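You operate a simulated robot arm through the tools that you are given. There is no shell and no other tool. Be economical: measure what you need, move in short steps, check, and stop when the job is done.

You are at the controls of a simulated robot arm. One attempt, no reset.

## Task
Put the white block back, turn the light dial to DAY, shut the cover and switch the meter off.
Fine: the block goes on its dark pad.
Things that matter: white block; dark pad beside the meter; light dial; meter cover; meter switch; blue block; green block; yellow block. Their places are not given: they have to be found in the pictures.

The check looks at the end state, three seconds after you hand in, the way a careful person would. Anything else that was tipped, shoved, dropped, spilled or broken makes it a failure. A push-on lid holds only when it is set on centred and level and pressed home; a screw cap is set on level and turned clockwise until tight.

## Robot
A 5-joint arm with a two-finger parallel gripper, fixed in place. Base frame: the origin is at the foot of the arm, x ahead of it, y to its left, z up; the work surface is at about z = 0. Lengths are in m, angles in degrees, forces in N, time in s.
With the tool pointing down near the work surface it reaches from about 0.26 to 0.6 m from the base axis. Its first joint turns from -66.0 to 66.0 degrees. The tool tilts only in the upright plane through the base axis and itself; it spins freely about its own axis. Payload 1.57 kg.
The TCP is the grasp point between the finger pads, 0.03 m short of the fingertips. In the tool frame z runs along the fingers and y along their closing line. The gripper opens to 0.08 m. The fingers are 0.017 m wide and 0.012 m thick; the gripper's body (0.04 by 0.082 m) begins 0.08 m behind the TCP.
Orientation is that of the tool frame in the base frame, as a unit quaternion [x, y, z, w]. With the fingers straight down and closing along the base's y, the tool's x points along the base's -x, its y along +y and its z along -z.

## Interface
- The arm moves only by the tool nudge_tool. Its argument "commands" is a list of rows, each a list of 3 entries, a list of its own where there are three numbers: the shift along the tool's x, y, z in units of 25 mm (1.0 is 25 mm), then the turn, a rotation vector about the tool's x, y, z in units of 6 degrees (1.0 is 6 degrees), then the opening, from 0 (shut) to 1 (fully open). In form: [[[tx, ty, tz], [ax, ay, az], fingers], ...]. A call has 1 to 8 rows; each row shifts and turns the commanded pose from where the row before left it, along the tool's axes as they then stand. A call with a number of a shift or a turn outside -1 to 1 is refused whole. Rows are played at 5 a second. More than 0.05 m and 8.6 degrees between two rows, or a gripper value outside its range, and nothing of the call is played. A pose out of reach is approached as far as the arm can. The call stops where the force on the tool passes 40 N (or 10 N more than at its start, if that is more) or the arm is blocked; 0.2 s more then pass. The fingers move at their own pace (about 0.153 m/s each) and stop on an object; they squeeze with about 28 N. The grip force told is the motor's: it shows also when the fingers shut on nothing. Time passes only in rows, and 0.2 s behind the last, so rows that do not move let the fingers close. It gives the time, the measured TCP pose, the force on the tool (base axes), the opening and the grip force at its end, in the units of the frame above (readings bear some noise).
- Cameras (640 x 400 px; columns grow to the right, rows downward): "scene" is fixed at [0.0389, 0.3953, 0.526]; the picture's right is [-0.74, -0.68, 0.00], its down [-0.39, 0.42, -0.82] and it looks along [0.56, -0.61, -0.57] (base axes); focal length 309 px, centre (320, 200). "wrist" rides on the gripper at [0.072, -0.007, -0.122] in the tool frame; the picture's right is [0.09, 1.00, 0.00], its down [-0.84, 0.08, -0.54] and it looks along [-0.54, 0.05, 0.84] (tool axes); focal length 238 px, centre (320, 200).
- get_image(camera): a new picture of that camera. The clock stands still meanwhile.
- point_at(camera, pixels): for up to 12 pixels [column, row] of the newest picture of that camera ("zoom" is the newest enlarged one), the place [x, y, z] in the base frame of the surface seen there, good to about 0.003 m. The clock stands still meanwhile.
- close_up(camera, box): a new picture of the part [left, top, right, bottom] of that camera's present view, enlarged. The clock stands still meanwhile.
- close_job(): hands the job in; it is judged then, once.

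Work in short steps. Measure before you move; look again where a grasp or a placing could have gone wrong, and mend it. You have 80 turns and 38 pictures in all, those below and enlarged ones among them. Open the gripper and draw the arm clear of the work before you hand the job in, unless the task says otherwise; then end with one line.

The tools are called after "Emit:" as a command line: name --argument value ..., lists and objects as JSON in quotes. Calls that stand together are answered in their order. nudge_tool: Moves the arm, as the interface text tells. Its arguments: {"type":"object","properties":{"commands":{"type":"array","items":{"type":"array"}}},"required":["commands"]} The other tools are called the same way: get_image (camera) takes a picture; point_at (camera, pixels) gives the place of the surface under pixels of a picture; close_up (camera, box) takes an enlarged picture of a part of a camera's view; close_job () hands the job in.

At the start:

```text
time: 0.0
ee_pos: [0.3887, 0.2199, 0.3456]
tcp_rot: [0.0, 1.0, 0.0, 0.0]
contact_force: [0.4, -0.2, 0.1]
opening: 0.0799
gripper_force: 0.0
```

scene: 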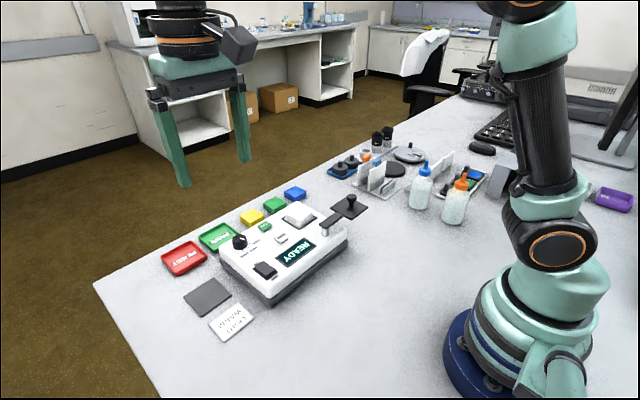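
wrist: 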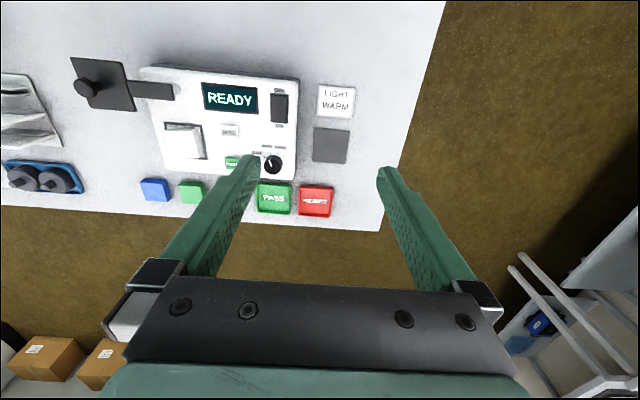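

The wrist view shows the meter with a READY screen, a dial near (272,163), a switch near (279,108), a hinged cover at (105,88), and a white piece in the well at (185,142). I take enlarged views to read the details.

Emit:
close_up --camera "wrist" --box '[60, 40, 380, 240]'

Emit:
close_up --camera "scene" --box '[160, 170, 400, 320]'

```text
2.00 times, centred on (220, 140) of wrist
```

zoom: 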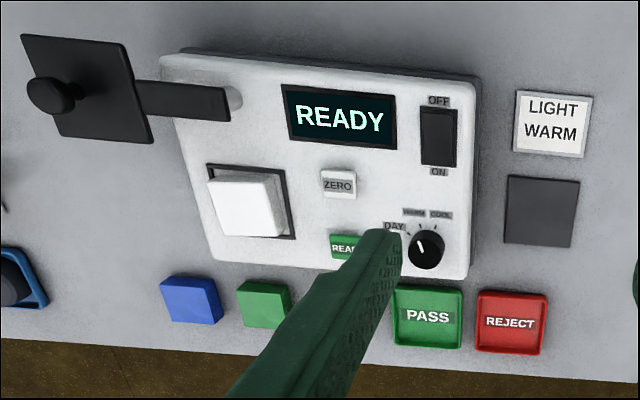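

```text
2.67 times, centred on (280, 245) of scene
```

zoom: 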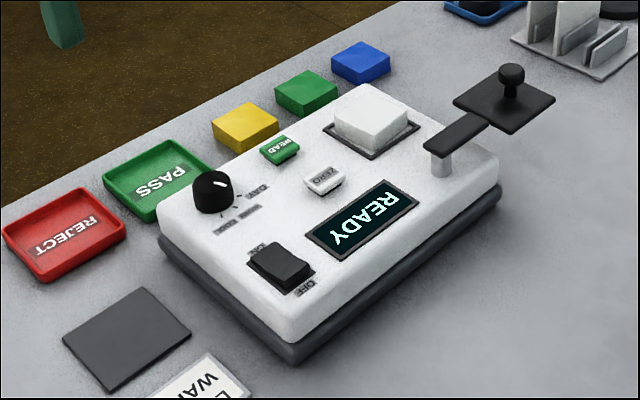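

The white block is on the sensor window, and the cover is an arm swung out on a pivot post with a knob. I measure points in the enlarged scene view.

Emit:
point_at --camera "zoom" --pixels '[[372, 112], [335, 118], [408, 128], [366, 88], [125, 338], [510, 72], [505, 100], [440, 150], [213, 180], [282, 262], [222, 183], [400, 218]]'

Emit:
point_at --camera "wrist" --pixels '[[185, 142], [331, 145], [87, 89], [105, 85], [172, 91], [273, 163], [279, 102], [279, 116], [268, 160], [155, 190], [191, 191], [230, 131]]'

```text
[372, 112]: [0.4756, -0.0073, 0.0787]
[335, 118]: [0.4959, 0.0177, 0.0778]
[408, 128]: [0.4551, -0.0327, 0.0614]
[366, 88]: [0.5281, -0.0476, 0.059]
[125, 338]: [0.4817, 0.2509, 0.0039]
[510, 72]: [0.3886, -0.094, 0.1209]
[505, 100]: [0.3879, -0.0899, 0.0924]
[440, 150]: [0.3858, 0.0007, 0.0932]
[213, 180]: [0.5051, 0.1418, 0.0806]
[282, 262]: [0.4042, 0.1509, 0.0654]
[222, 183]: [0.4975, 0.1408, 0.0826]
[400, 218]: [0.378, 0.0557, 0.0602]
```

```text
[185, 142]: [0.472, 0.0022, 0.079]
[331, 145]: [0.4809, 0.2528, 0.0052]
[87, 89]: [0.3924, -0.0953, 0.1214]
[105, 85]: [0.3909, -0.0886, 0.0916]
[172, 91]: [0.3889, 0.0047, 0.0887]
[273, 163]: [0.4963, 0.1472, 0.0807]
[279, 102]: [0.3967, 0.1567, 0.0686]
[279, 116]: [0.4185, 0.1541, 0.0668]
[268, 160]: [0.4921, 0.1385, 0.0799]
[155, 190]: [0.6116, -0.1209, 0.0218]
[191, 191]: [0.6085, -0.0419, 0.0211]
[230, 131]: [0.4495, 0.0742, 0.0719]
```

The block top centre is near (0.474, 0.0, 0.078), and the meter top is at about z=0.06. I move above the block at a safe height for a closer look.

Emit:
nudge_tool --commands '[[[-0.4, -1, 0.4], [0, 0, 0], 1], [[-0.4, -1, 0.4], [0, 0, 0], 1], [[-0.4, -1, 0.4], [0, 0, 0], 1], [[-0.4, -1, 0.4], [0, 0, 0], 1], [[-0.4, -1, 0.4], [0, 0, 0], 1], [[-0.4, -1, 0.4], [0, 0, 0], 1], [[-0.4, -1, 0.4], [0, 0, 0], 1], [[-0.4, -1, 0.4], [0, 0, 0], 1]]'

Emit:
get_image --camera "wrist"

```text
time: 1.8
ee_pos: [0.4707, 0.0198, 0.266]
tcp_rot: [0.0, 1.0, 0.0, 0.0]
contact_force: [0.0, -0.8, -0.1]
opening: 0.0801
gripper_force: 0.1
```

```text
33 pictures are left
```

wrist: 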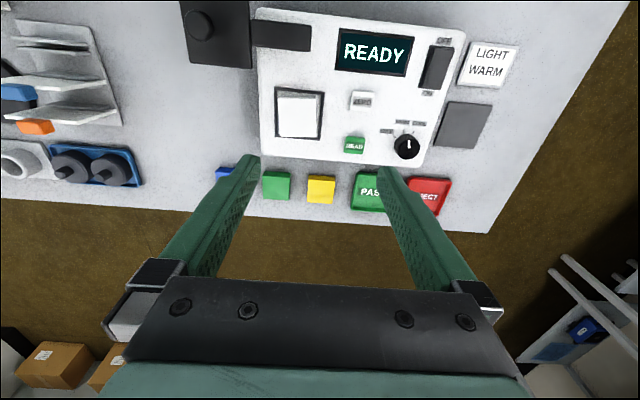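

Emit:
close_up --camera "wrist" --box '[240, 0, 496, 160]'

```text
2.50 times, centred on (368, 80) of wrist
```

zoom: 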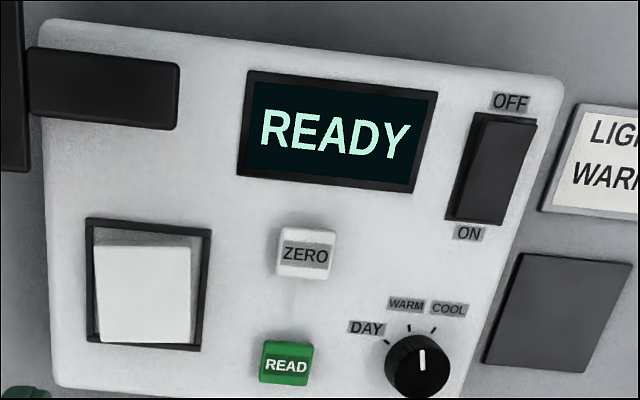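

I have a clear view of the block, pads and switch at this zoom; I measure their edges.

Emit:
point_at --camera "zoom" --pixels '[[98, 248], [188, 250], [102, 338], [188, 342], [145, 295], [520, 256], [630, 265], [487, 360], [590, 372], [160, 225], [90, 340], [205, 235]]'

Emit:
point_at --camera "zoom" --pixels '[[388, 343], [401, 329], [411, 327], [434, 327], [418, 370], [422, 350], [423, 366], [495, 125], [487, 170], [480, 212], [165, 70], [165, 120]]'

```text
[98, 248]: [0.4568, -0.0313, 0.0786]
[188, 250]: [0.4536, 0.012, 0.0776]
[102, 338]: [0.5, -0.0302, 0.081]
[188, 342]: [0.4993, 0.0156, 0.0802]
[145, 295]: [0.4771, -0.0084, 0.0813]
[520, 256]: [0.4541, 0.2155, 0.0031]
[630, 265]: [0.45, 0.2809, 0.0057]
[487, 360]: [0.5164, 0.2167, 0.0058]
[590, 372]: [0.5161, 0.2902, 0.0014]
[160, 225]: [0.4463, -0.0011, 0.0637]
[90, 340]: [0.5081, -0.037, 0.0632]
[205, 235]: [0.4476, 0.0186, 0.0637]
```

```text
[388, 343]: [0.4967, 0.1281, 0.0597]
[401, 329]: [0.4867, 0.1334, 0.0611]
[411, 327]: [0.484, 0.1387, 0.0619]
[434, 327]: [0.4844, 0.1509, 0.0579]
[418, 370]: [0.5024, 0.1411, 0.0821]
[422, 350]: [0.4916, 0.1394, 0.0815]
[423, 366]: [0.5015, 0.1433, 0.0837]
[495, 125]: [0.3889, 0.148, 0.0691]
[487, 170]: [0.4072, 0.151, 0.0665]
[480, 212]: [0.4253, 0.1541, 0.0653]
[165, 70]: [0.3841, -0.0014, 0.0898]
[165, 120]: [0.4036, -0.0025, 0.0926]
```

Block: about 46 mm square, centred at (0.477, -0.008), top z≈0.080. Pad: centred at (0.484, 0.250), z≈0.004. I descend over the block partway first.

Emit:
nudge_tool --commands '[[[-0.26, -0.6, 1], [0, 0, 0], 1], [[0, -0.5, 1], [0, 0, 0], 1], [[0, 0, 1], [0, 0, 0], 1], [[0, 0, 1], [0, 0, 0], 1], [[0, 0, 1], [0, 0, 0], 1], [[0, 0, 0], [0, 0, 0], 1]]'

Emit:
get_image --camera "scene"

```text
time: 3.2
ee_pos: [0.475, -0.0094, 0.1395]
tcp_rot: [0.001, 1.0, 0.0, 0.0]
contact_force: [0.1, -0.1, 0.7]
opening: 0.0802
gripper_force: 0.0
```

```text
31 pictures are left
```

scene: 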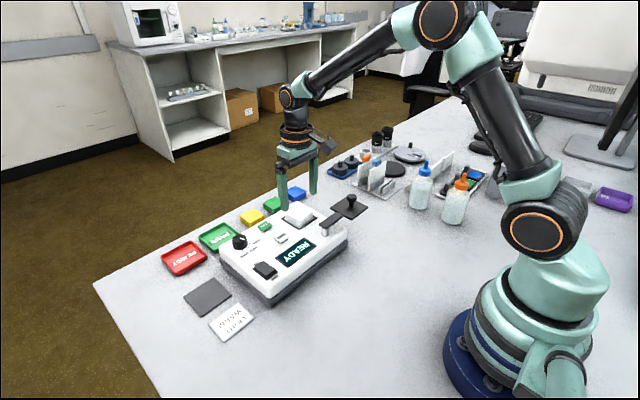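

The fingers straddle the block at (0.475, -0.009). I descend 43 mm so the tips stay just above the window frame, then close.

Emit:
nudge_tool --commands '[[[-0.06, 0.04, 0.9], [0, 0, 0], 1], [[0, 0, 0.8], [0, 0, 0], 1], [[0, 0, 0], [0, 0, 0], 1], [[0, 0, 0], [0, 0, 0], 0.4], [[0, 0, 0], [0, 0, 0], 0.4]]'

Emit:
close_up --camera "scene" --box '[220, 140, 380, 240]'

```text
time: 4.4
ee_pos: [0.4757, -0.0077, 0.0965]
tcp_rot: [0.0, 1.0, 0.0, 0.0]
contact_force: [0.0, 0.6, -0.2]
opening: 0.0477
gripper_force: 28.4
```

```text
4.00 times, centred on (300, 190) of scene
```

zoom: 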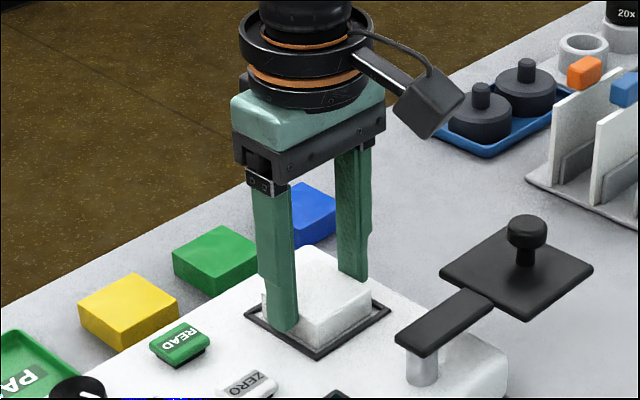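

The grip is 47.7 mm wide at 28 N. I lift the block straight up.

Emit:
nudge_tool --commands '[[[0, 0, 0], [0, 0, 0], 0.3], [[0, 0, -0.6], [0, 0, 0], 0.3], [[0, 0, -1], [0, 0, 0], 0.3], [[0, 0, -1], [0, 0, 0], 0.3], [[0, 0, -1], [0, 0, 0], 0.3], [[0, 0, 0], [0, 0, 0], 0.3]]'

Emit:
close_up --camera "scene" --box '[220, 100, 380, 200]'

```text
time: 5.8
ee_pos: [0.4751, -0.0067, 0.1871]
tcp_rot: [0.0, 1.0, 0.0, 0.0]
contact_force: [-0.3, -0.6, -0.8]
opening: 0.0239
gripper_force: 0.1
```

```text
4.00 times, centred on (300, 150) of scene
```

zoom: 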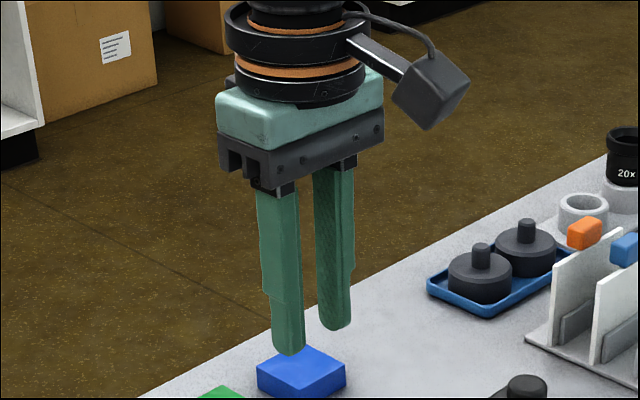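

The block slipped out (opening 24 mm). I check where it is now.

Emit:
get_image --camera "wrist"

Emit:
close_up --camera "scene" --box '[220, 170, 380, 270]'

```text
28 pictures are left
```

wrist: 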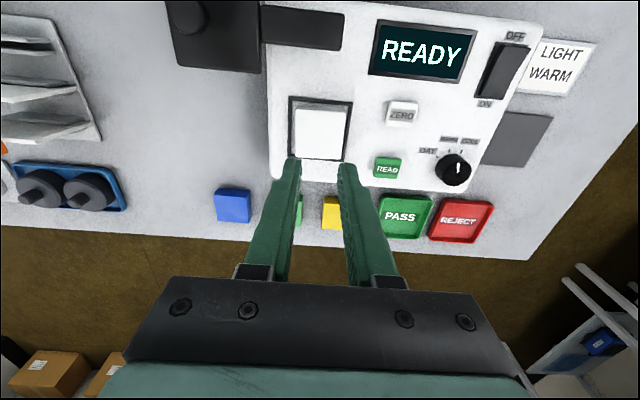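

```text
4.00 times, centred on (300, 220) of scene
```

zoom: 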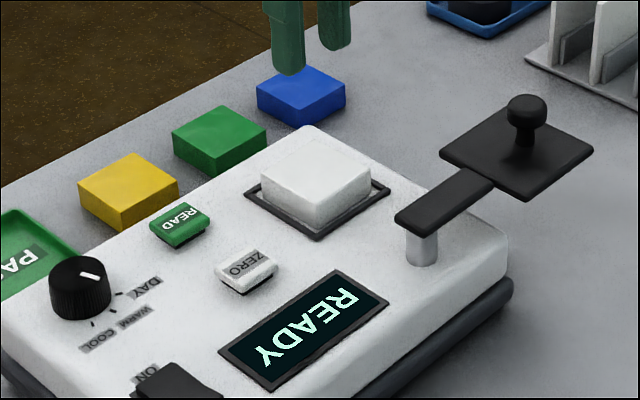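

The block is still on the window, so the grip was too shallow. I re-measure the block's top corners and the frame before trying deeper.

Emit:
point_at --camera "zoom" --pixels '[[307, 145], [268, 165], [366, 180], [320, 205], [315, 175], [318, 224], [318, 232], [255, 195], [384, 192], [290, 215], [345, 212], [350, 235]]'

Emit:
nudge_tool --commands '[[[0, 0, 0], [0, 0, 0], 1], [[0, 0, 1], [0, 0, 0], 1], [[0, 0, 1], [0, 0, 0], 1], [[0, 0, 0], [0, 0, 0], 1]]'

```text
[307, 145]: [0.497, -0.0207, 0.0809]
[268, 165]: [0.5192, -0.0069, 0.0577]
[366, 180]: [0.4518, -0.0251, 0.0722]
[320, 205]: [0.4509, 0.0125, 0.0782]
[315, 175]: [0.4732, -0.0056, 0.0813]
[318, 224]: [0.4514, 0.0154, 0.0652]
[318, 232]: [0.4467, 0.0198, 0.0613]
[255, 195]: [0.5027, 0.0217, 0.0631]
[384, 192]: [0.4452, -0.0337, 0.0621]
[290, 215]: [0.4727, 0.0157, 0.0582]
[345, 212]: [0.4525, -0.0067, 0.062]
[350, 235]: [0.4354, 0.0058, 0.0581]
```

```text
time: 6.8
ee_pos: [0.4769, -0.0059, 0.1361]
tcp_rot: [0.0, 1.0, 0.0, 0.0]
contact_force: [-0.4, 0.2, -0.4]
opening: 0.0802
gripper_force: 0.1
```

The meter top is around z=0.061 and the block top 0.080. I descend to about z=0.093 in small final steps, watching the force.

Emit:
nudge_tool --commands '[[[0, -0.04, 0.8], [0, 0, 0], 1], [[0, 0, 0.8], [0, 0, 0], 1], [[0, 0, 0.06], [0, 0, 0], 1], [[0, 0, 0.06], [0, 0, 0], 1], [[0, 0, 0], [0, 0, 0], 1]]'

```text
time: 8.0
ee_pos: [0.4775, -0.0079, 0.0964]
tcp_rot: [0.0, 1.0, 0.0, 0.0]
contact_force: [0.1, 0.2, -0.7]
opening: 0.0803
gripper_force: 0.0
```

No contact yet; readings say z≈0.096. I go lower by 1 mm steps.

Emit:
nudge_tool --commands '[[[0, 0, 0.04], [0, 0, 0], 1], [[0, 0, 0.04], [0, 0, 0], 1], [[0, 0, 0], [0, 0, 0], 1]]'

Emit:
close_up --camera "scene" --box '[260, 180, 340, 230]'

```text
time: 8.8
ee_pos: [0.476, -0.0074, 0.0922]
tcp_rot: [0.0, 1.0, 0.0, 0.001]
contact_force: [-0.6, -0.7, 1.0]
opening: 0.0802
gripper_force: 0.1
```

```text
8.00 times, centred on (300, 205) of scene
```

zoom: 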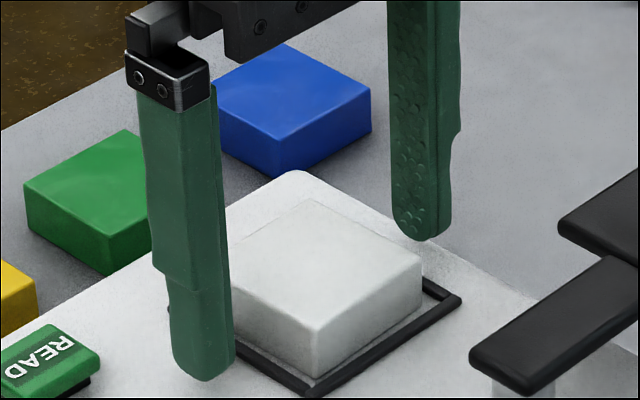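

No contact yet and the tips are rounded; now at z≈0.0925. I close fully, then lift only a little and slowly.

Emit:
nudge_tool --commands '[[[0, 0, 0], [0, 0, 0], 0.3], [[0, 0, 0], [0, 0, 0], 0], [[0, 0, 0], [0, 0, 0], 0], [[0, 0, -0.2], [0, 0, 0], 0], [[0, 0, -0.2], [0, 0, 0], 0], [[0, 0, -0.2], [0, 0, 0], 0], [[0, 0, -0.2], [0, 0, 0], 0], [[0, 0, -0.2], [0, 0, 0], 0]]'

Emit:
close_up --camera "scene" --box '[260, 160, 340, 210]'

```text
time: 10.6
ee_pos: [0.4757, -0.0063, 0.119]
tcp_rot: [0.0, 1.0, 0.0, 0.001]
contact_force: [-0.3, 0.3, -1.0]
opening: 0.0478
gripper_force: 27.9
```

```text
8.00 times, centred on (300, 185) of scene
```

zoom: 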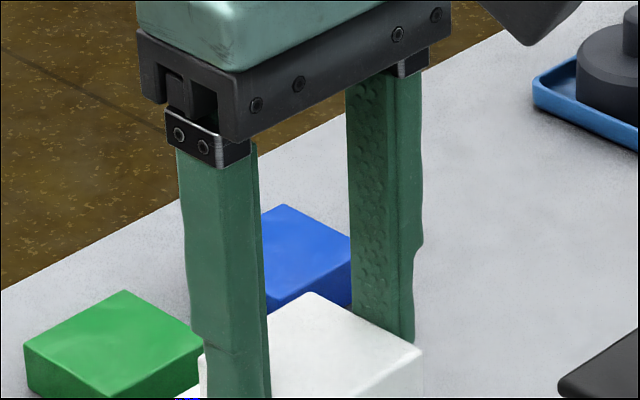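

The block is held (47.8 mm, 28 N). I raise it gently another 40 mm and then carry it in +y.

Emit:
nudge_tool --commands '[[[0, 0, -0.3], [0, 0, 0], 0], [[0, 0, -0.4], [0, 0, 0], 0], [[0, 0, -0.5], [0, 0, 0], 0], [[0, 0, -0.4], [0, 0, 0], 0], [[0, 0.2, 0], [0, 0, 0], 0], [[0, 0.4, 0], [0, 0, 0], 0], [[0, 0.6, 0], [0, 0, 0], 0], [[0, 0.7, 0], [0, 0, 0], 0]]'

Emit:
nudge_tool --commands '[[[0, 0.5, 0], [0, 0, 0], 0], [[-0.1, 0.7, 0], [0, 0, 0], 0], [[-0.1, 0.8, 0], [0, 0, 0], 0], [[-0.1, 0.8, 0], [0, 0, 0], 0], [[0, 0.8, 0], [0, 0, 0], 0], [[0, 0.8, 0], [0, 0, 0], 0], [[0, 0.7, 0], [0, 0, 0], 0], [[0, 0.5, 0], [0, 0, 0], 0]]'

Emit:
nudge_tool --commands '[[[0, 0.5, 0], [0, 0, 0], 0], [[0, 0.7, 0], [0, 0, 0], 0], [[0, 0.8, 0], [0, 0, 0], 0], [[0, 0.6, 0], [0, 0, 0], 0], [[0, 0.2, 0], [0, 0, 0], 0], [[0, 0, 0], [0, 0, 0], 0]]'

Emit:
get_image --camera "scene"

```text
time: 12.4
ee_pos: [0.4751, 0.0393, 0.157]
tcp_rot: [0.0, 1.0, 0.0, 0.001]
contact_force: [-0.7, -0.1, -1.2]
opening: 0.0472
gripper_force: 28.2
```

```text
time: 14.2
ee_pos: [0.4821, 0.1809, 0.1564]
tcp_rot: [0.001, 1.0, -0.001, -0.001]
contact_force: [0.3, -0.6, -1.1]
opening: 0.0474
gripper_force: 28.4
```

```text
time: 15.6
ee_pos: [0.4842, 0.2492, 0.1585]
tcp_rot: [0.0, 1.0, -0.001, 0.0]
contact_force: [-0.3, 0.3, -0.8]
opening: 0.0473
gripper_force: 27.7
```

```text
24 pictures are left
```

scene: 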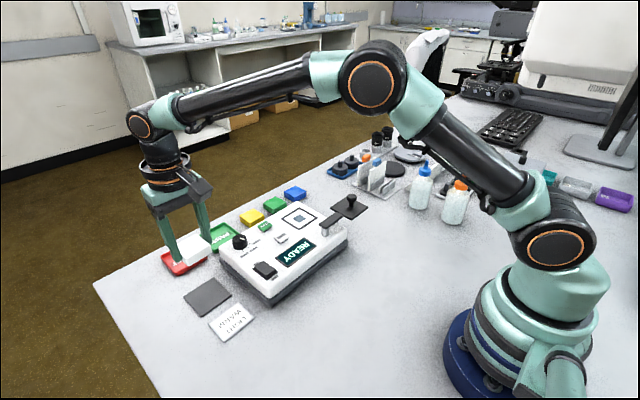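

The block is over the pad at (0.484, 0.249). I lower it 115 mm to just above the pad.

Emit:
nudge_tool --commands '[[[0, 0, 0.5], [0, 0, 0], 0], [[0, 0, 0.8], [0, 0, 0], 0], [[0, 0, 0.8], [0, 0, 0], 0], [[0, 0, 0.8], [0, 0, 0], 0], [[0, 0, 0.8], [0, 0, 0], 0], [[0, 0, 0.6], [0, 0, 0], 0], [[0, 0, 0.2], [0, 0, 0], 0], [[0, 0, 0], [0, 0, 0], 0]]'

Emit:
close_up --camera "scene" --box '[128, 220, 288, 320]'

```text
time: 17.4
ee_pos: [0.483, 0.2483, 0.0459]
tcp_rot: [-0.001, 1.0, 0.001, 0.0]
contact_force: [0.0, -0.4, -0.3]
opening: 0.0473
gripper_force: 28.2
```

```text
4.00 times, centred on (208, 270) of scene
```

zoom: 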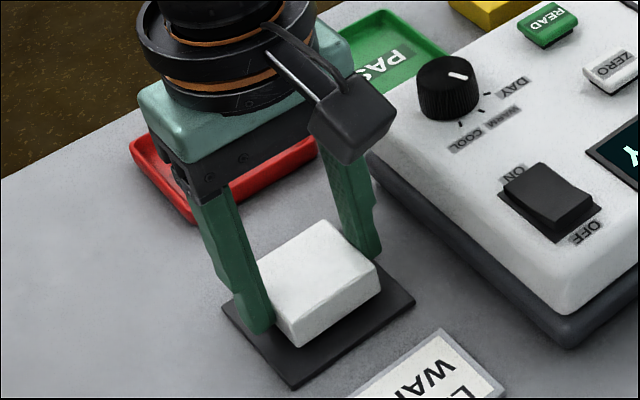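

The block hovers a few mm above the pad. I lower in small steps and watch the force.

Emit:
nudge_tool --commands '[[[0, 0, 0.12], [0, 0, 0], 0], [[0, 0, 0.08], [0, 0, 0], 0], [[0, 0, 0.06], [0, 0, 0], 0], [[0, 0, 0.04], [0, 0, 0], 0], [[0, 0, 0], [0, 0, 0], 0]]'

Emit:
close_up --camera "scene" --box '[160, 250, 256, 310]'

```text
time: 18.6
ee_pos: [0.4843, 0.2499, 0.04]
tcp_rot: [0.001, 1.0, 0.0, 0.0]
contact_force: [-3.6, -3.6, 13.8]
opening: 0.0474
gripper_force: 28.2
```

```text
6.67 times, centred on (208, 280) of scene
```

zoom: 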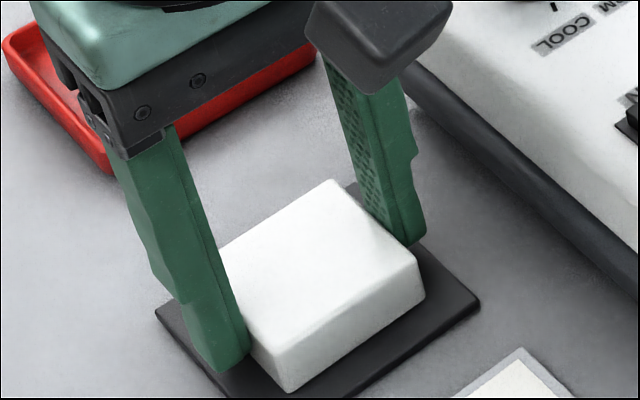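

Contact at 14 N: the block is on the pad. I release with a narrow opening and lift straight up.

Emit:
nudge_tool --commands '[[[0, 0, 0], [0, 0, 0], 0.7], [[0, 0, 0], [0, 0, 0], 0.7], [[0, 0, -0.4], [0, 0, 0], 0.7], [[0, 0, -1], [0, 0, 0], 0.7], [[0, 0, -1], [0, 0, 0], 0.7], [[0, 0, -1], [0, 0, 0], 0.7], [[0, 0, -1], [0, 0, 0], 0.7], [[0, 0, 0], [0, 0, 0], 0.7]]'

Emit:
close_up --camera "scene" --box '[128, 220, 288, 320]'

```text
time: 20.4
ee_pos: [0.4837, 0.2489, 0.1504]
tcp_rot: [0.0, 1.0, 0.0, 0.0]
contact_force: [-0.2, -0.9, 0.3]
opening: 0.056
gripper_force: 0.2
```

```text
4.00 times, centred on (208, 270) of scene
```

zoom: 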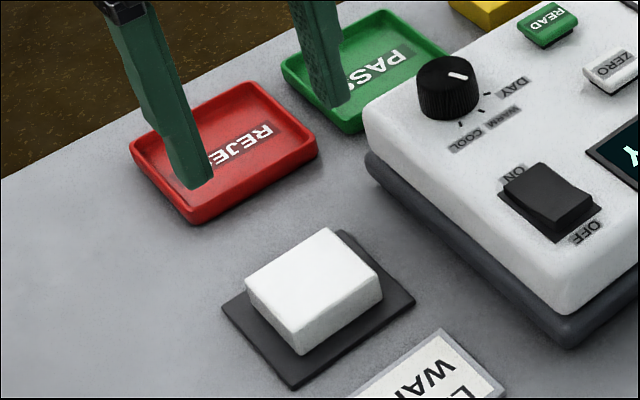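

The block sits on the pad. I check its centring and measure the dial geometry.

Emit:
point_at --camera "zoom" --pixels '[[326, 231], [249, 284], [381, 274], [302, 330], [342, 231], [224, 306], [413, 299], [295, 386], [447, 60], [420, 75], [475, 75], [447, 100]]'

Emit:
point_at --camera "zoom" --pixels '[[487, 95], [480, 111], [460, 124], [452, 72], [464, 77], [540, 175], [550, 200], [570, 210], [515, 85], [502, 108], [445, 115], [418, 95]]'

Emit:
close_up --camera "scene" --box '[224, 228, 272, 258]'

```text
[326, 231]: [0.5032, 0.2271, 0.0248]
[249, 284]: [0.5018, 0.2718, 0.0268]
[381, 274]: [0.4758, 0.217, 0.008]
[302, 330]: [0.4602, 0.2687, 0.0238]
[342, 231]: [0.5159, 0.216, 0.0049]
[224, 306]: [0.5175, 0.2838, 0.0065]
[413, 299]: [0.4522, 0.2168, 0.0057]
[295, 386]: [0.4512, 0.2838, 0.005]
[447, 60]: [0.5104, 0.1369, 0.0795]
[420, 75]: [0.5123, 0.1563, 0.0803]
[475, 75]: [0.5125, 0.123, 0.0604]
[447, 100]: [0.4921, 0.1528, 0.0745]
```

```text
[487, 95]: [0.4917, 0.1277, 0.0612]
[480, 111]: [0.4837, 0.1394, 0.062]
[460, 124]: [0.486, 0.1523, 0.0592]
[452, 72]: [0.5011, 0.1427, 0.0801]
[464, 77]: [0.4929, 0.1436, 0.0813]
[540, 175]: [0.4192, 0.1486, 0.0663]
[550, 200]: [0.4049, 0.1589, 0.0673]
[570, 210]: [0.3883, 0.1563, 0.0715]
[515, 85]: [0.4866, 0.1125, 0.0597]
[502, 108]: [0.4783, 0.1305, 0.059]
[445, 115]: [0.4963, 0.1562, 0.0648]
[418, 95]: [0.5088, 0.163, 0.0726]
```

```text
13.33 times, centred on (248, 243) of scene
```

zoom: 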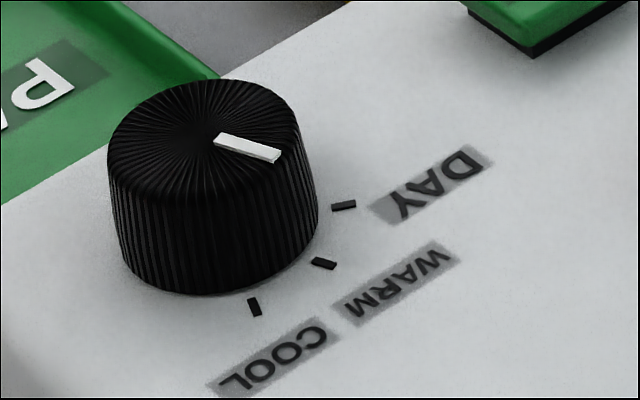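

The block is centred on the pad within 2 mm. I measure the ticks and pointer in this bigger zoom to get the turn angle.

Emit:
point_at --camera "zoom" --pixels '[[332, 208], [355, 203], [313, 261], [335, 267], [252, 300], [257, 315], [218, 140], [278, 157], [205, 135], [110, 170], [295, 145], [230, 80]]'

Emit:
nudge_tool --commands '[[[-0.1, -0.7, 0], [0, 0, 0], 0.7], [[-0.2, -0.9, 0], [0, 0, 0], 0.7], [[-0.2, -0.9, 0], [0, 0, 0], 0.7], [[-0.2, -0.9, 0], [0, 0, 0], 0.7], [[0, -0.8, 0], [0, 0, 0], 0.7], [[0, 0, 0], [0, 0, 0], 0.7]]'

Emit:
close_up --camera "wrist" --box '[240, 60, 400, 160]'

```text
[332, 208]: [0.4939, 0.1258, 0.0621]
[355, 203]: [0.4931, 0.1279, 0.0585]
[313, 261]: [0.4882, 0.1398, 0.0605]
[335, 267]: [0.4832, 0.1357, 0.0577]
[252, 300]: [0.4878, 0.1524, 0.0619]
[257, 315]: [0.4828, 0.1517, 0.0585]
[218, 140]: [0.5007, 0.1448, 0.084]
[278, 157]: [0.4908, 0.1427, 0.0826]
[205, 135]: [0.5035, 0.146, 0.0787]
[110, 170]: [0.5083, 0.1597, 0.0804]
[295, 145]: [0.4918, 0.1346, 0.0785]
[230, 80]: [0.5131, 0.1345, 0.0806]
```

```text
time: 21.8
ee_pos: [0.5016, 0.1449, 0.1477]
tcp_rot: [0.0, 1.0, 0.0, 0.001]
contact_force: [0.7, -0.2, -0.5]
opening: 0.0561
gripper_force: 0.1
```

```text
4.00 times, centred on (320, 110) of wrist
```

zoom: 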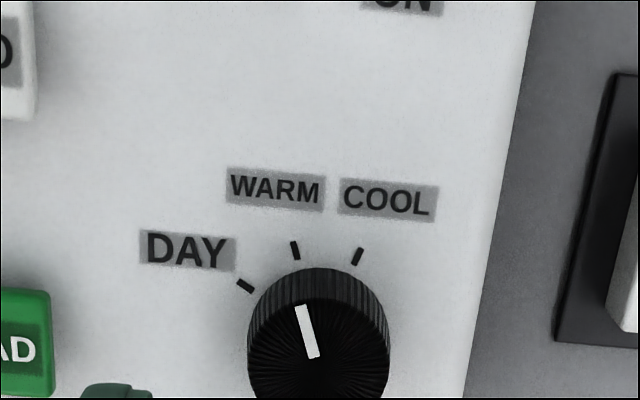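

The pointer is at WARM, as seen at (307,331) in this zoom. I measure the ticks from this closer view.

Emit:
point_at --camera "zoom" --pixels '[[238, 280], [253, 291], [245, 286], [293, 243], [298, 259], [295, 251], [362, 249], [355, 264], [359, 256], [301, 307], [314, 356], [318, 375]]'

```text
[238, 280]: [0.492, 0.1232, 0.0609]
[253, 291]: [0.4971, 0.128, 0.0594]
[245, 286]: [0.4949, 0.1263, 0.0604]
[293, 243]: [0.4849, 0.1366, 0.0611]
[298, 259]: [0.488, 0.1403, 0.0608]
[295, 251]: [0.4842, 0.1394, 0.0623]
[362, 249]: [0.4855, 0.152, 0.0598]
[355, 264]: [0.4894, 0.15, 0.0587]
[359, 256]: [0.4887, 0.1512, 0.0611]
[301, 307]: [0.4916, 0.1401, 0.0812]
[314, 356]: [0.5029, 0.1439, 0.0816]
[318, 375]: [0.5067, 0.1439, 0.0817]
```

Ticks are about 45° apart around the centre (0.503, 0.144), so WARM to DAY is +45° about base z, which is -45° about tool z. I descend onto the dial and grip it.

Emit:
nudge_tool --commands '[[[-0.04, -0.02, 0.6], [0, 0, 0], 0.6], [[0, 0, 0.8], [0, 0, 0], 0.6], [[0, 0, 0.7], [0, 0, 0], 0.6], [[0, 0, 0], [0, 0, 0], 0.6], [[0, 0, 0], [0, 0, 0], 0], [[0, 0, 0], [0, 0, 0], 0]]'

Emit:
close_up --camera "scene" --box '[200, 210, 280, 260]'

```text
time: 23.2
ee_pos: [0.5027, 0.1454, 0.0965]
tcp_rot: [0.0, 1.0, 0.0, 0.0]
contact_force: [1.5, 8.2, -5.3]
opening: 0.0306
gripper_force: 39.5
```

```text
8.00 times, centred on (240, 235) of scene
```

zoom: 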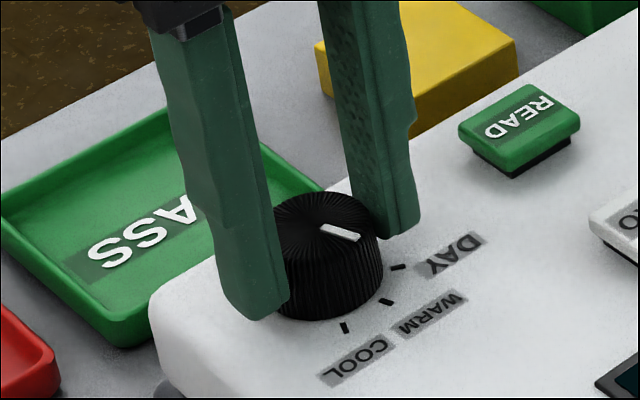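

Gripped at 30.6 mm with a small 8 N side load, so I shift +0.7 mm in y and turn -45° about tool z.

Emit:
nudge_tool --commands '[[[0, 0.03, 0], [0, 0, 0], 0], [[0, 0, 0], [0, 0, -1], 0], [[0, 0, 0], [0, 0, -1], 0], [[0, 0, 0], [0, 0, -1], 0], [[0, 0, 0], [0, 0, -1], 0], [[0, 0, 0], [0, 0, -1], 0], [[0, 0, 0], [0, 0, -1], 0], [[0, 0, 0], [0, 0, -1], 0]]'

Emit:
nudge_tool --commands '[[[0, 0, 0], [0, 0, -0.5], 0], [[0, 0, 0], [0, 0, 0], 0]]'

Emit:
close_up --camera "scene" --box '[200, 210, 280, 260]'

```text
time: 25.0
ee_pos: [0.5029, 0.1437, 0.0965]
tcp_rot: [-0.357, 0.934, 0.0, 0.0]
contact_force: [10.6, -24.6, 2.6]
opening: 0.0309
gripper_force: 39.8
```

```text
time: 25.6
ee_pos: [0.5021, 0.1437, 0.097]
tcp_rot: [-0.381, 0.925, 0.001, 0.0]
contact_force: [11.4, -25.9, 4.1]
opening: 0.0306
gripper_force: 39.5
```

```text
8.00 times, centred on (240, 235) of scene
```

zoom: 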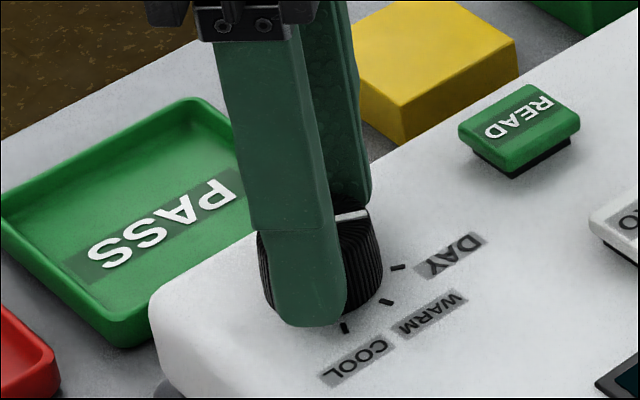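

The pointer turned with the gripper. I release and rise to inspect.

Emit:
nudge_tool --commands '[[[0, 0, 0], [0, 0, 0], 0.6], [[0, 0, 0], [0, 0, 0], 0.6], [[0, 0, -0.6], [0, 0, 0], 0.6], [[0, 0, -1], [0, 0, 0], 0.6], [[0, 0, -0.8], [0, 0, 0], 0.6], [[0, 0, 0], [0, 0, 0], 0.6]]'

Emit:
close_up --camera "scene" --box '[224, 228, 272, 258]'

```text
time: 27.0
ee_pos: [0.5016, 0.145, 0.1566]
tcp_rot: [-0.383, 0.924, 0.0, 0.001]
contact_force: [0.0, 0.2, -0.2]
opening: 0.0482
gripper_force: 0.0
```

```text
13.33 times, centred on (248, 243) of scene
```

zoom: 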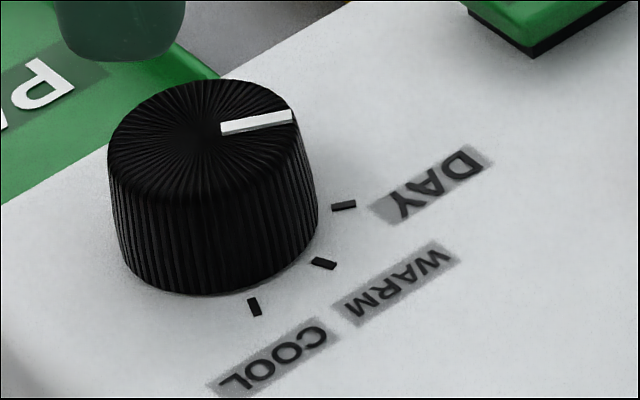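

The pointer now lines up with the DAY tick (both slopes about -0.2). Next is the cover: I zoom on it and measure knob, arm and post.

Emit:
close_up --camera "scene" --box '[280, 180, 376, 240]'

Emit:
nudge_tool --commands '[[[0, 0, -0.6], [0, 0, 1], 0.6], [[0, 0, -0.4], [0, 0, 1], 0.6], [[0, 0, 0], [0, 0, 1], 0.6], [[0, 0, 0], [0, 0, 1], 0.6], [[0, 0, 0], [0, 0, 1], 0.6], [[0, 0, 0], [0, 0, 1], 0.6], [[0, 0, 0], [0, 0, 1], 0.6], [[0, 0, 0], [0, 0, 0.5], 0.6]]'

```text
6.67 times, centred on (328, 210) of scene
```

zoom: 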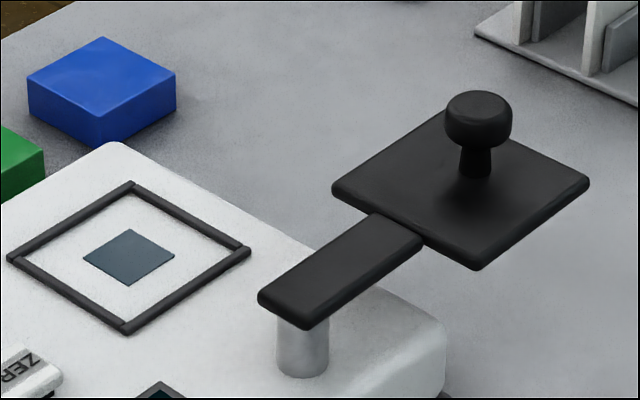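

```text
time: 28.8
ee_pos: [0.5016, 0.1457, 0.181]
tcp_rot: [0.002, 1.0, -0.001, 0.0]
contact_force: [-0.3, 0.5, 0.4]
opening: 0.0483
gripper_force: 0.2
```

Emit:
point_at --camera "zoom" --pixels '[[478, 105], [448, 115], [510, 120], [478, 140], [472, 175], [303, 355], [303, 325], [262, 297], [302, 325], [380, 222], [420, 240], [130, 258]]'

Emit:
point_at --camera "zoom" --pixels '[[446, 110], [585, 182], [475, 266], [335, 186], [131, 184], [247, 250], [126, 330], [10, 258], [280, 345], [327, 345], [303, 375], [480, 93]]'

```text
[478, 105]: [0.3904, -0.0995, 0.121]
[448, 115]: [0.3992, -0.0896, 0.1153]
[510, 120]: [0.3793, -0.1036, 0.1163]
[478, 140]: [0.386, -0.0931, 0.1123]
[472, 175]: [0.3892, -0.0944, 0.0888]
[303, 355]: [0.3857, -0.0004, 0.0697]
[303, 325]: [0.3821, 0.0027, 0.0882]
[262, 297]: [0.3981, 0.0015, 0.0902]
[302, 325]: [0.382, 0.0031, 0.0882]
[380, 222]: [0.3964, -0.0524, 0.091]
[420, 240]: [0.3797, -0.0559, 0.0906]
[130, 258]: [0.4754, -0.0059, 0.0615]
```

```text
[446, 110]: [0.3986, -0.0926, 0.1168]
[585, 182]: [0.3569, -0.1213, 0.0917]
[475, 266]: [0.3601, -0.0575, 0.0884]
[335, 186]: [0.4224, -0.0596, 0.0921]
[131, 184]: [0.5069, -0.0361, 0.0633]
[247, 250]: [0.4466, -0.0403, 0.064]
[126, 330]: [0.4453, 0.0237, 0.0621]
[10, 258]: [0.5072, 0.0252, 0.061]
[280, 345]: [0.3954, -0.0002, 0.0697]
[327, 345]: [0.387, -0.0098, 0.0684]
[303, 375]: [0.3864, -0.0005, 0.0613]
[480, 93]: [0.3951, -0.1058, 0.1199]
```

Pivot is at about (0.390, -0.007), knob at (0.390, -0.094), top z≈0.121, with a swing radius of about 86 mm; closed knob position matches the window centre (0.476, -0.007). I move above the knob.

Emit:
nudge_tool --commands '[[[0.44, -0.95, 0], [0, 0, 0], 0.6], [[0.44, -0.95, 0], [0, 0, 0], 0.6], [[0.44, -0.95, 0], [0, 0, 0], 0.6], [[0.44, -0.95, 0], [0, 0, 0], 0.6], [[0.44, -0.95, 0], [0, 0, 0], 0.6], [[0.44, -0.95, 0], [0, 0, 0], 0.6], [[0.44, -0.95, 0], [0, 0, 0], 0.6], [[0.44, -0.95, 0], [0, 0, 0], 0.6]]'

Emit:
nudge_tool --commands '[[[0.48, -0.98, 0], [0, 0, 0], 0.6], [[0.48, -0.98, 0], [0, 0, 0], 0.6], [[0, 0, 0.8], [0, 0, 0], 0.6], [[0, 0, 0], [0, 0, 0], 0.6]]'

Emit:
close_up --camera "scene" --box '[280, 150, 408, 230]'

```text
time: 30.6
ee_pos: [0.4139, -0.0466, 0.1811]
tcp_rot: [0.0, 1.0, 0.0, -0.001]
contact_force: [-0.5, 1.4, -0.5]
opening: 0.0481
gripper_force: 0.1
```

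```text
time: 31.6
ee_pos: [0.3897, -0.0944, 0.1615]
tcp_rot: [-0.001, 1.0, 0.0, 0.0]
contact_force: [0.6, -0.4, -0.1]
opening: 0.048
gripper_force: 0.0
```

```text
5.00 times, centred on (344, 190) of scene
```

zoom: 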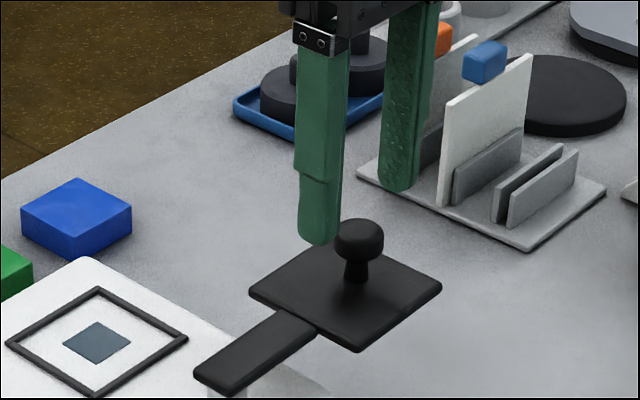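

The fingers straddle the knob. I descend 32 mm, keeping tips above the plate, and close.

Emit:
nudge_tool --commands '[[[0, 0, 0.7], [0, 0, 0], 0.6], [[0, 0, 0.6], [0, 0, 0], 0.6], [[0, 0, 0], [0, 0, 0], 0.6], [[0, 0, 0], [0, 0, 0], 0], [[0, 0, 0], [0, 0, 0], 0]]'

Emit:
close_up --camera "scene" --box '[280, 150, 408, 230]'

```text
time: 32.6
ee_pos: [0.391, -0.1002, 0.1289]
tcp_rot: [0.008, 1.0, -0.001, 0.003]
contact_force: [-0.1, -22.8, -6.4]
opening: 0.0235
gripper_force: 28.3
stopped in row 5: the force on the tool passed its limit (the readings are from after the stop); the commanded pose is now the measured one
```

```text
5.00 times, centred on (344, 190) of scene
```

zoom: 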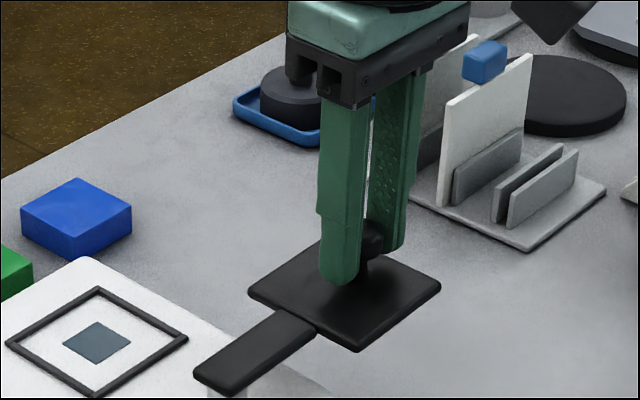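

The grip shows the knob is at y≈-0.1005, a bit outboard of the plate centre. Rather than gripping stiffly, I open, spin the tool 90° so the fingers sit on either side along the swing direction, and cage the knob loosely.

Emit:
nudge_tool --commands '[[[0, 0, 0], [0, 0, 0], 0.6], [[0, 0, 0], [0, 0, 0], 0.6], [[0, 0, 0], [0, 0, 1], 0.6], [[0, 0, 0], [0, 0, 1], 0.6], [[0, 0, 0], [0, 0, 1], 0.6], [[0, 0, 0], [0, 0, 1], 0.6], [[0, 0, 0], [0, 0, 1], 0.6], [[0, 0, 0], [0, 0, 1], 0.6]]'

Emit:
nudge_tool --commands '[[[0, 0, 0], [0, 0, 1], 0.6], [[0, 0, 0], [0, 0, 1], 0.6], [[0, 0, 0], [0, 0, 1], 0.6], [[0, 0, 0], [0, 0, 1], 0.6], [[0, 0, 0], [0, 0, 1], 0.6], [[0, 0, 0], [0, 0, 1], 0.6], [[0, 0, 0], [0, 0, 1], 0.6], [[0, 0, 0], [0, 0, 1], 0.6]]'

Emit:
nudge_tool --commands '[[[0, 0, 0], [0, 0, 1], 0.6], [[0, 0, 0], [0, 0, 0], 0.6], [[0, 0, 0], [0, 0, 0], 0.34], [[0, 0, 0], [0, 0, 0], 0.34]]'

Emit:
close_up --camera "scene" --box '[280, 150, 408, 230]'

```text
time: 34.4
ee_pos: [0.3909, -0.0976, 0.1286]
tcp_rot: [0.315, 0.949, 0.0, 0.002]
contact_force: [0.1, -0.2, -0.2]
opening: 0.0478
gripper_force: 0.1
```

```text
time: 36.2
ee_pos: [0.3896, -0.0988, 0.1285]
tcp_rot: [0.675, 0.738, 0.003, 0.002]
contact_force: [-0.9, 0.5, -0.3]
opening: 0.048
gripper_force: 0.0
```

```text
time: 37.2
ee_pos: [0.3904, -0.0991, 0.1278]
tcp_rot: [0.711, 0.703, 0.001, 0.001]
contact_force: [2.5, -0.2, 0.0]
opening: 0.0285
gripper_force: 1.1
```

```text
5.00 times, centred on (344, 190) of scene
```

zoom: 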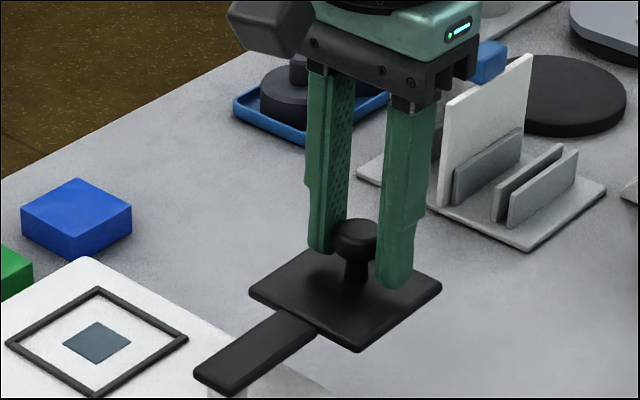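

The knob is caged between the fingers along x. I swing along the arc around (0.390, -0.0055): each row 6° with a 9.8 mm chord, 8 rows first.

Emit:
nudge_tool --commands '[[[0.0205, 0.391, 0], [0, 0, -1], 0.34], [[0.0205, 0.391, 0], [0, 0, -1], 0.34], [[0.0205, 0.391, 0], [0, 0, -1], 0.34], [[0.0205, 0.391, 0], [0, 0, -1], 0.34], [[0.0205, 0.391, 0], [0, 0, -1], 0.34], [[0.0205, 0.391, 0], [0, 0, -1], 0.34], [[0.0205, 0.391, 0], [0, 0, -1], 0.34], [[0.0205, 0.391, 0], [0, 0, -1], 0.34]]'

Emit:
close_up --camera "scene" --box '[240, 150, 400, 250]'

```text
time: 39.0
ee_pos: [0.4594, -0.0682, 0.1284]
tcp_rot: [0.362, 0.932, 0.0, 0.001]
contact_force: [-1.1, 0.3, -0.1]
opening: 0.0271
gripper_force: 0.1
```

```text
4.00 times, centred on (320, 200) of scene
```

zoom: 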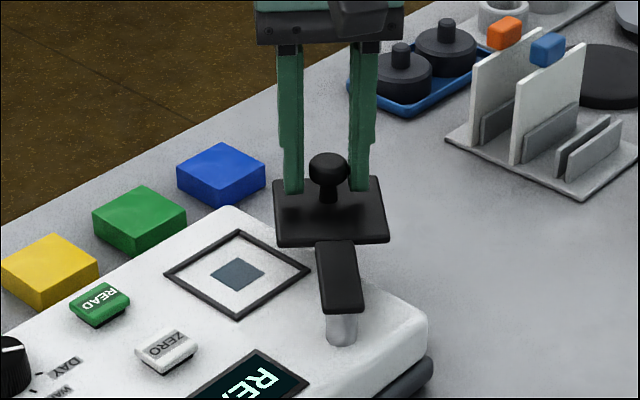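

The cover is following (about halfway). The knob sits slightly inboard of the fingers, so I bias 2.5 mm inward and complete the remaining 42°.

Emit:
nudge_tool --commands '[[[0.07, 0.38, 0], [0, 0, -1], 0.34], [[0.07, 0.38, 0], [0, 0, -1], 0.34], [[0.0205, 0.38, 0], [0, 0, -1], 0.34], [[0.0205, 0.38, 0], [0, 0, -1], 0.34], [[0.0205, 0.38, 0], [0, 0, -1], 0.34], [[0.0205, 0.38, 0], [0, 0, -1], 0.34], [[0.0205, 0.38, 0], [0, 0, -1], 0.34], [[0, 0, 0], [0, 0, 0], 0.34]]'

Emit:
close_up --camera "scene" --box '[220, 150, 380, 250]'

```text
time: 40.8
ee_pos: [0.4827, -0.0069, 0.1277]
tcp_rot: [0.004, 1.0, 0.001, 0.003]
contact_force: [0.3, 0.6, 0.4]
opening: 0.0277
gripper_force: 0.6
```

```text
4.00 times, centred on (300, 200) of scene
```

zoom: 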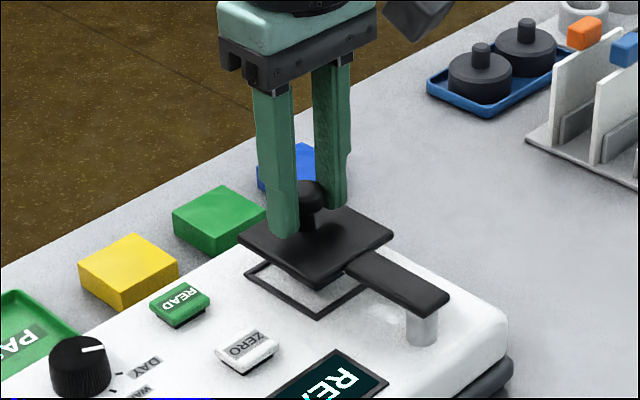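

The cover is over the window. I measure plate corners and arm edges to see how square it is.

Emit:
point_at --camera "zoom" --pixels '[[392, 237], [318, 284], [243, 236], [448, 294], [427, 314], [345, 268], [375, 250], [355, 260], [435, 302], [300, 185], [350, 215], [270, 255]]'

```text
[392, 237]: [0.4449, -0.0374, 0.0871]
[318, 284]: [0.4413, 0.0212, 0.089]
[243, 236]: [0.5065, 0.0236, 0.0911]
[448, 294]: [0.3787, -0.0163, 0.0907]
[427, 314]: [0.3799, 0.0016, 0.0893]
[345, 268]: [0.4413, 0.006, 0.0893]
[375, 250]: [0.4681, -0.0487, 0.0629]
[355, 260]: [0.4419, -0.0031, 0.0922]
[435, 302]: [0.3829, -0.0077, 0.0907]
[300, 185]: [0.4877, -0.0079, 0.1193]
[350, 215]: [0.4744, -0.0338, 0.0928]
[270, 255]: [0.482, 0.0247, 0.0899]
```

The plate centre is about (0.475, -0.007), matching the window. The fingers have about 2 mm of slack, so I nudge 2 mm further to take it up and see whether there is a stop.

Emit:
nudge_tool --commands '[[[0, 0.04, 0], [0, 0, 0], 0.34], [[0, 0.04, 0], [0, 0, 0], 0.34], [[0, 0, 0], [0, 0, 0], 0.34]]'

```text
time: 41.6
ee_pos: [0.4814, -0.0052, 0.129]
tcp_rot: [0.007, 1.0, -0.001, 0.002]
contact_force: [-2.1, -3.4, -0.6]
opening: 0.0306
gripper_force: 2.0
```

Resistance appeared (-3.4 N and the pushing finger yields), suggesting a stop. One more 1.5 mm nudge to confirm.

Emit:
nudge_tool --commands '[[[0, 0.06, 0], [0, 0, 0], 0.34], [[0, 0, 0], [0, 0, 0], 0.34]]'

Emit:
close_up --camera "scene" --box '[220, 150, 380, 250]'

```text
time: 42.2
ee_pos: [0.4834, -0.0035, 0.1296]
tcp_rot: [0.006, 1.0, 0.0, 0.002]
contact_force: [-3.2, -6.5, 0.8]
opening: 0.0333
gripper_force: 3.6
```

```text
4.00 times, centred on (300, 200) of scene
```

zoom: 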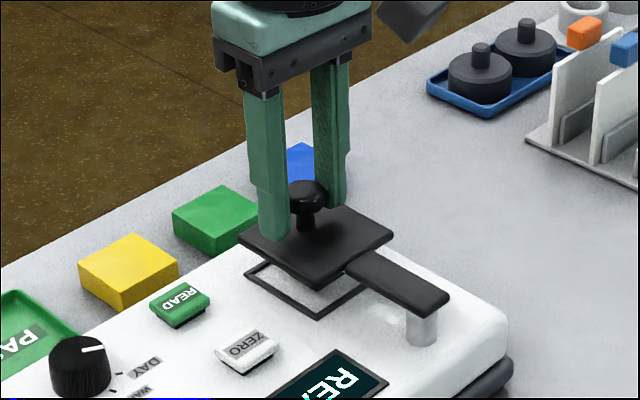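

The cover did not move further: it is at its stop, square over the window. I open, lift clear, and travel with closed fingers over the OFF end of the switch.

Emit:
nudge_tool --commands '[[[0, -0.06, 0], [0, 0, 0], 0.6], [[0, 0, 0], [0, 0, 0], 0.6], [[0, 0, -0.6], [0, 0, 0], 0.6], [[0, 0, -1], [0, 0, 0], 0.6], [[0, 0, -0.4], [0, 0, 0], 0.6], [[0, 0, 0], [0, 0, 0], 0.6]]'

Emit:
nudge_tool --commands '[[[0.52, 0.89, 0], [0, 0, 0], 0], [[0.52, 0.89, 0], [0, 0, 0], 0], [[0.52, 0.89, 0], [0, 0, 0], 0], [[0.52, 0.89, 0], [0, 0, 0], 0], [[0.52, 0.89, 0], [0, 0, 0], 0], [[0.52, 0.89, 0], [0, 0, 0], 0], [[0.52, 0.89, 0], [0, 0, 0], 0], [[0, 0, 0], [0, 0, 0], 0]]'

Emit:
close_up --camera "scene" --box '[200, 190, 360, 290]'

```text
time: 43.6
ee_pos: [0.4819, -0.0052, 0.1793]
tcp_rot: [0.005, 1.0, 0.0, 0.003]
contact_force: [-0.6, -0.1, 0.0]
opening: 0.0483
gripper_force: 0.1
```

```text
time: 45.4
ee_pos: [0.3916, 0.1523, 0.1781]
tcp_rot: [0.005, 1.0, 0.001, 0.002]
contact_force: [0.2, -0.4, 0.2]
opening: 0.0001
gripper_force: 21.9
```

```text
4.00 times, centred on (280, 240) of scene
```

zoom: 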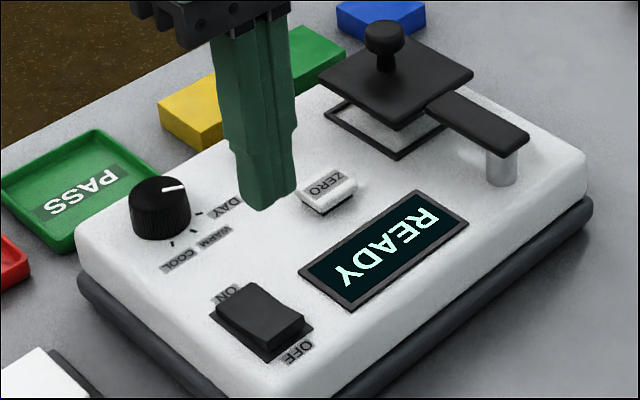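

The cover is in place. I measure the switch's OFF end precisely before pressing.

Emit:
point_at --camera "zoom" --pixels '[[303, 318], [270, 340], [285, 328], [277, 318], [255, 305], [235, 290], [272, 355], [308, 328], [297, 350], [228, 296]]'

```text
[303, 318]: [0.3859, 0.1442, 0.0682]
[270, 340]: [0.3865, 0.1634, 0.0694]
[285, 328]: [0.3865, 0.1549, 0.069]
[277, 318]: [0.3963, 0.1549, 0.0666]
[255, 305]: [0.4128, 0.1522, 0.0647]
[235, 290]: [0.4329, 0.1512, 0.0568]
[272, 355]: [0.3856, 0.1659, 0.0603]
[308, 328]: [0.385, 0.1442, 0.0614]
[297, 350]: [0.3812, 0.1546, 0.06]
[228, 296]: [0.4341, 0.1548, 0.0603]
```

The raised OFF end is at x≈0.386–0.396, y≈0.154, z≈0.069. I descend to just above it.

Emit:
nudge_tool --commands '[[[0, 0.06, 0.8], [0, 0, 0], 0], [[0, 0, 0.9], [0, 0, 0], 0], [[0, 0, 0.8], [0, 0, 0], 0], [[0, 0, 0.4], [0, 0, 0], 0], [[0, 0, 0], [0, 0, 0], 0]]'

Emit:
close_up --camera "scene" --box '[224, 230, 320, 290]'

```text
time: 46.6
ee_pos: [0.394, 0.1525, 0.1054]
tcp_rot: [0.005, 1.0, 0.001, 0.001]
contact_force: [-0.4, -0.2, 0.0]
opening: 0.0
gripper_force: 21.1
```

```text
6.67 times, centred on (272, 260) of scene
```

zoom: 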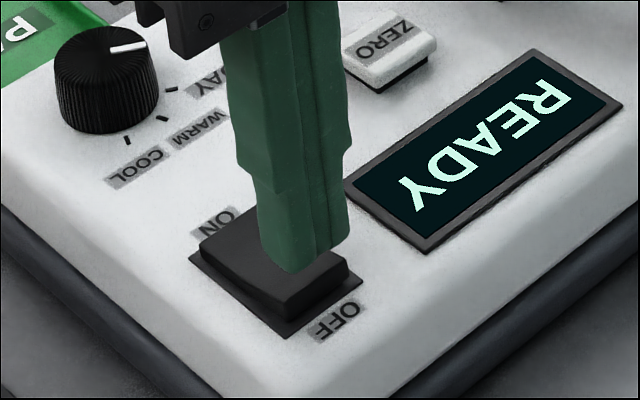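

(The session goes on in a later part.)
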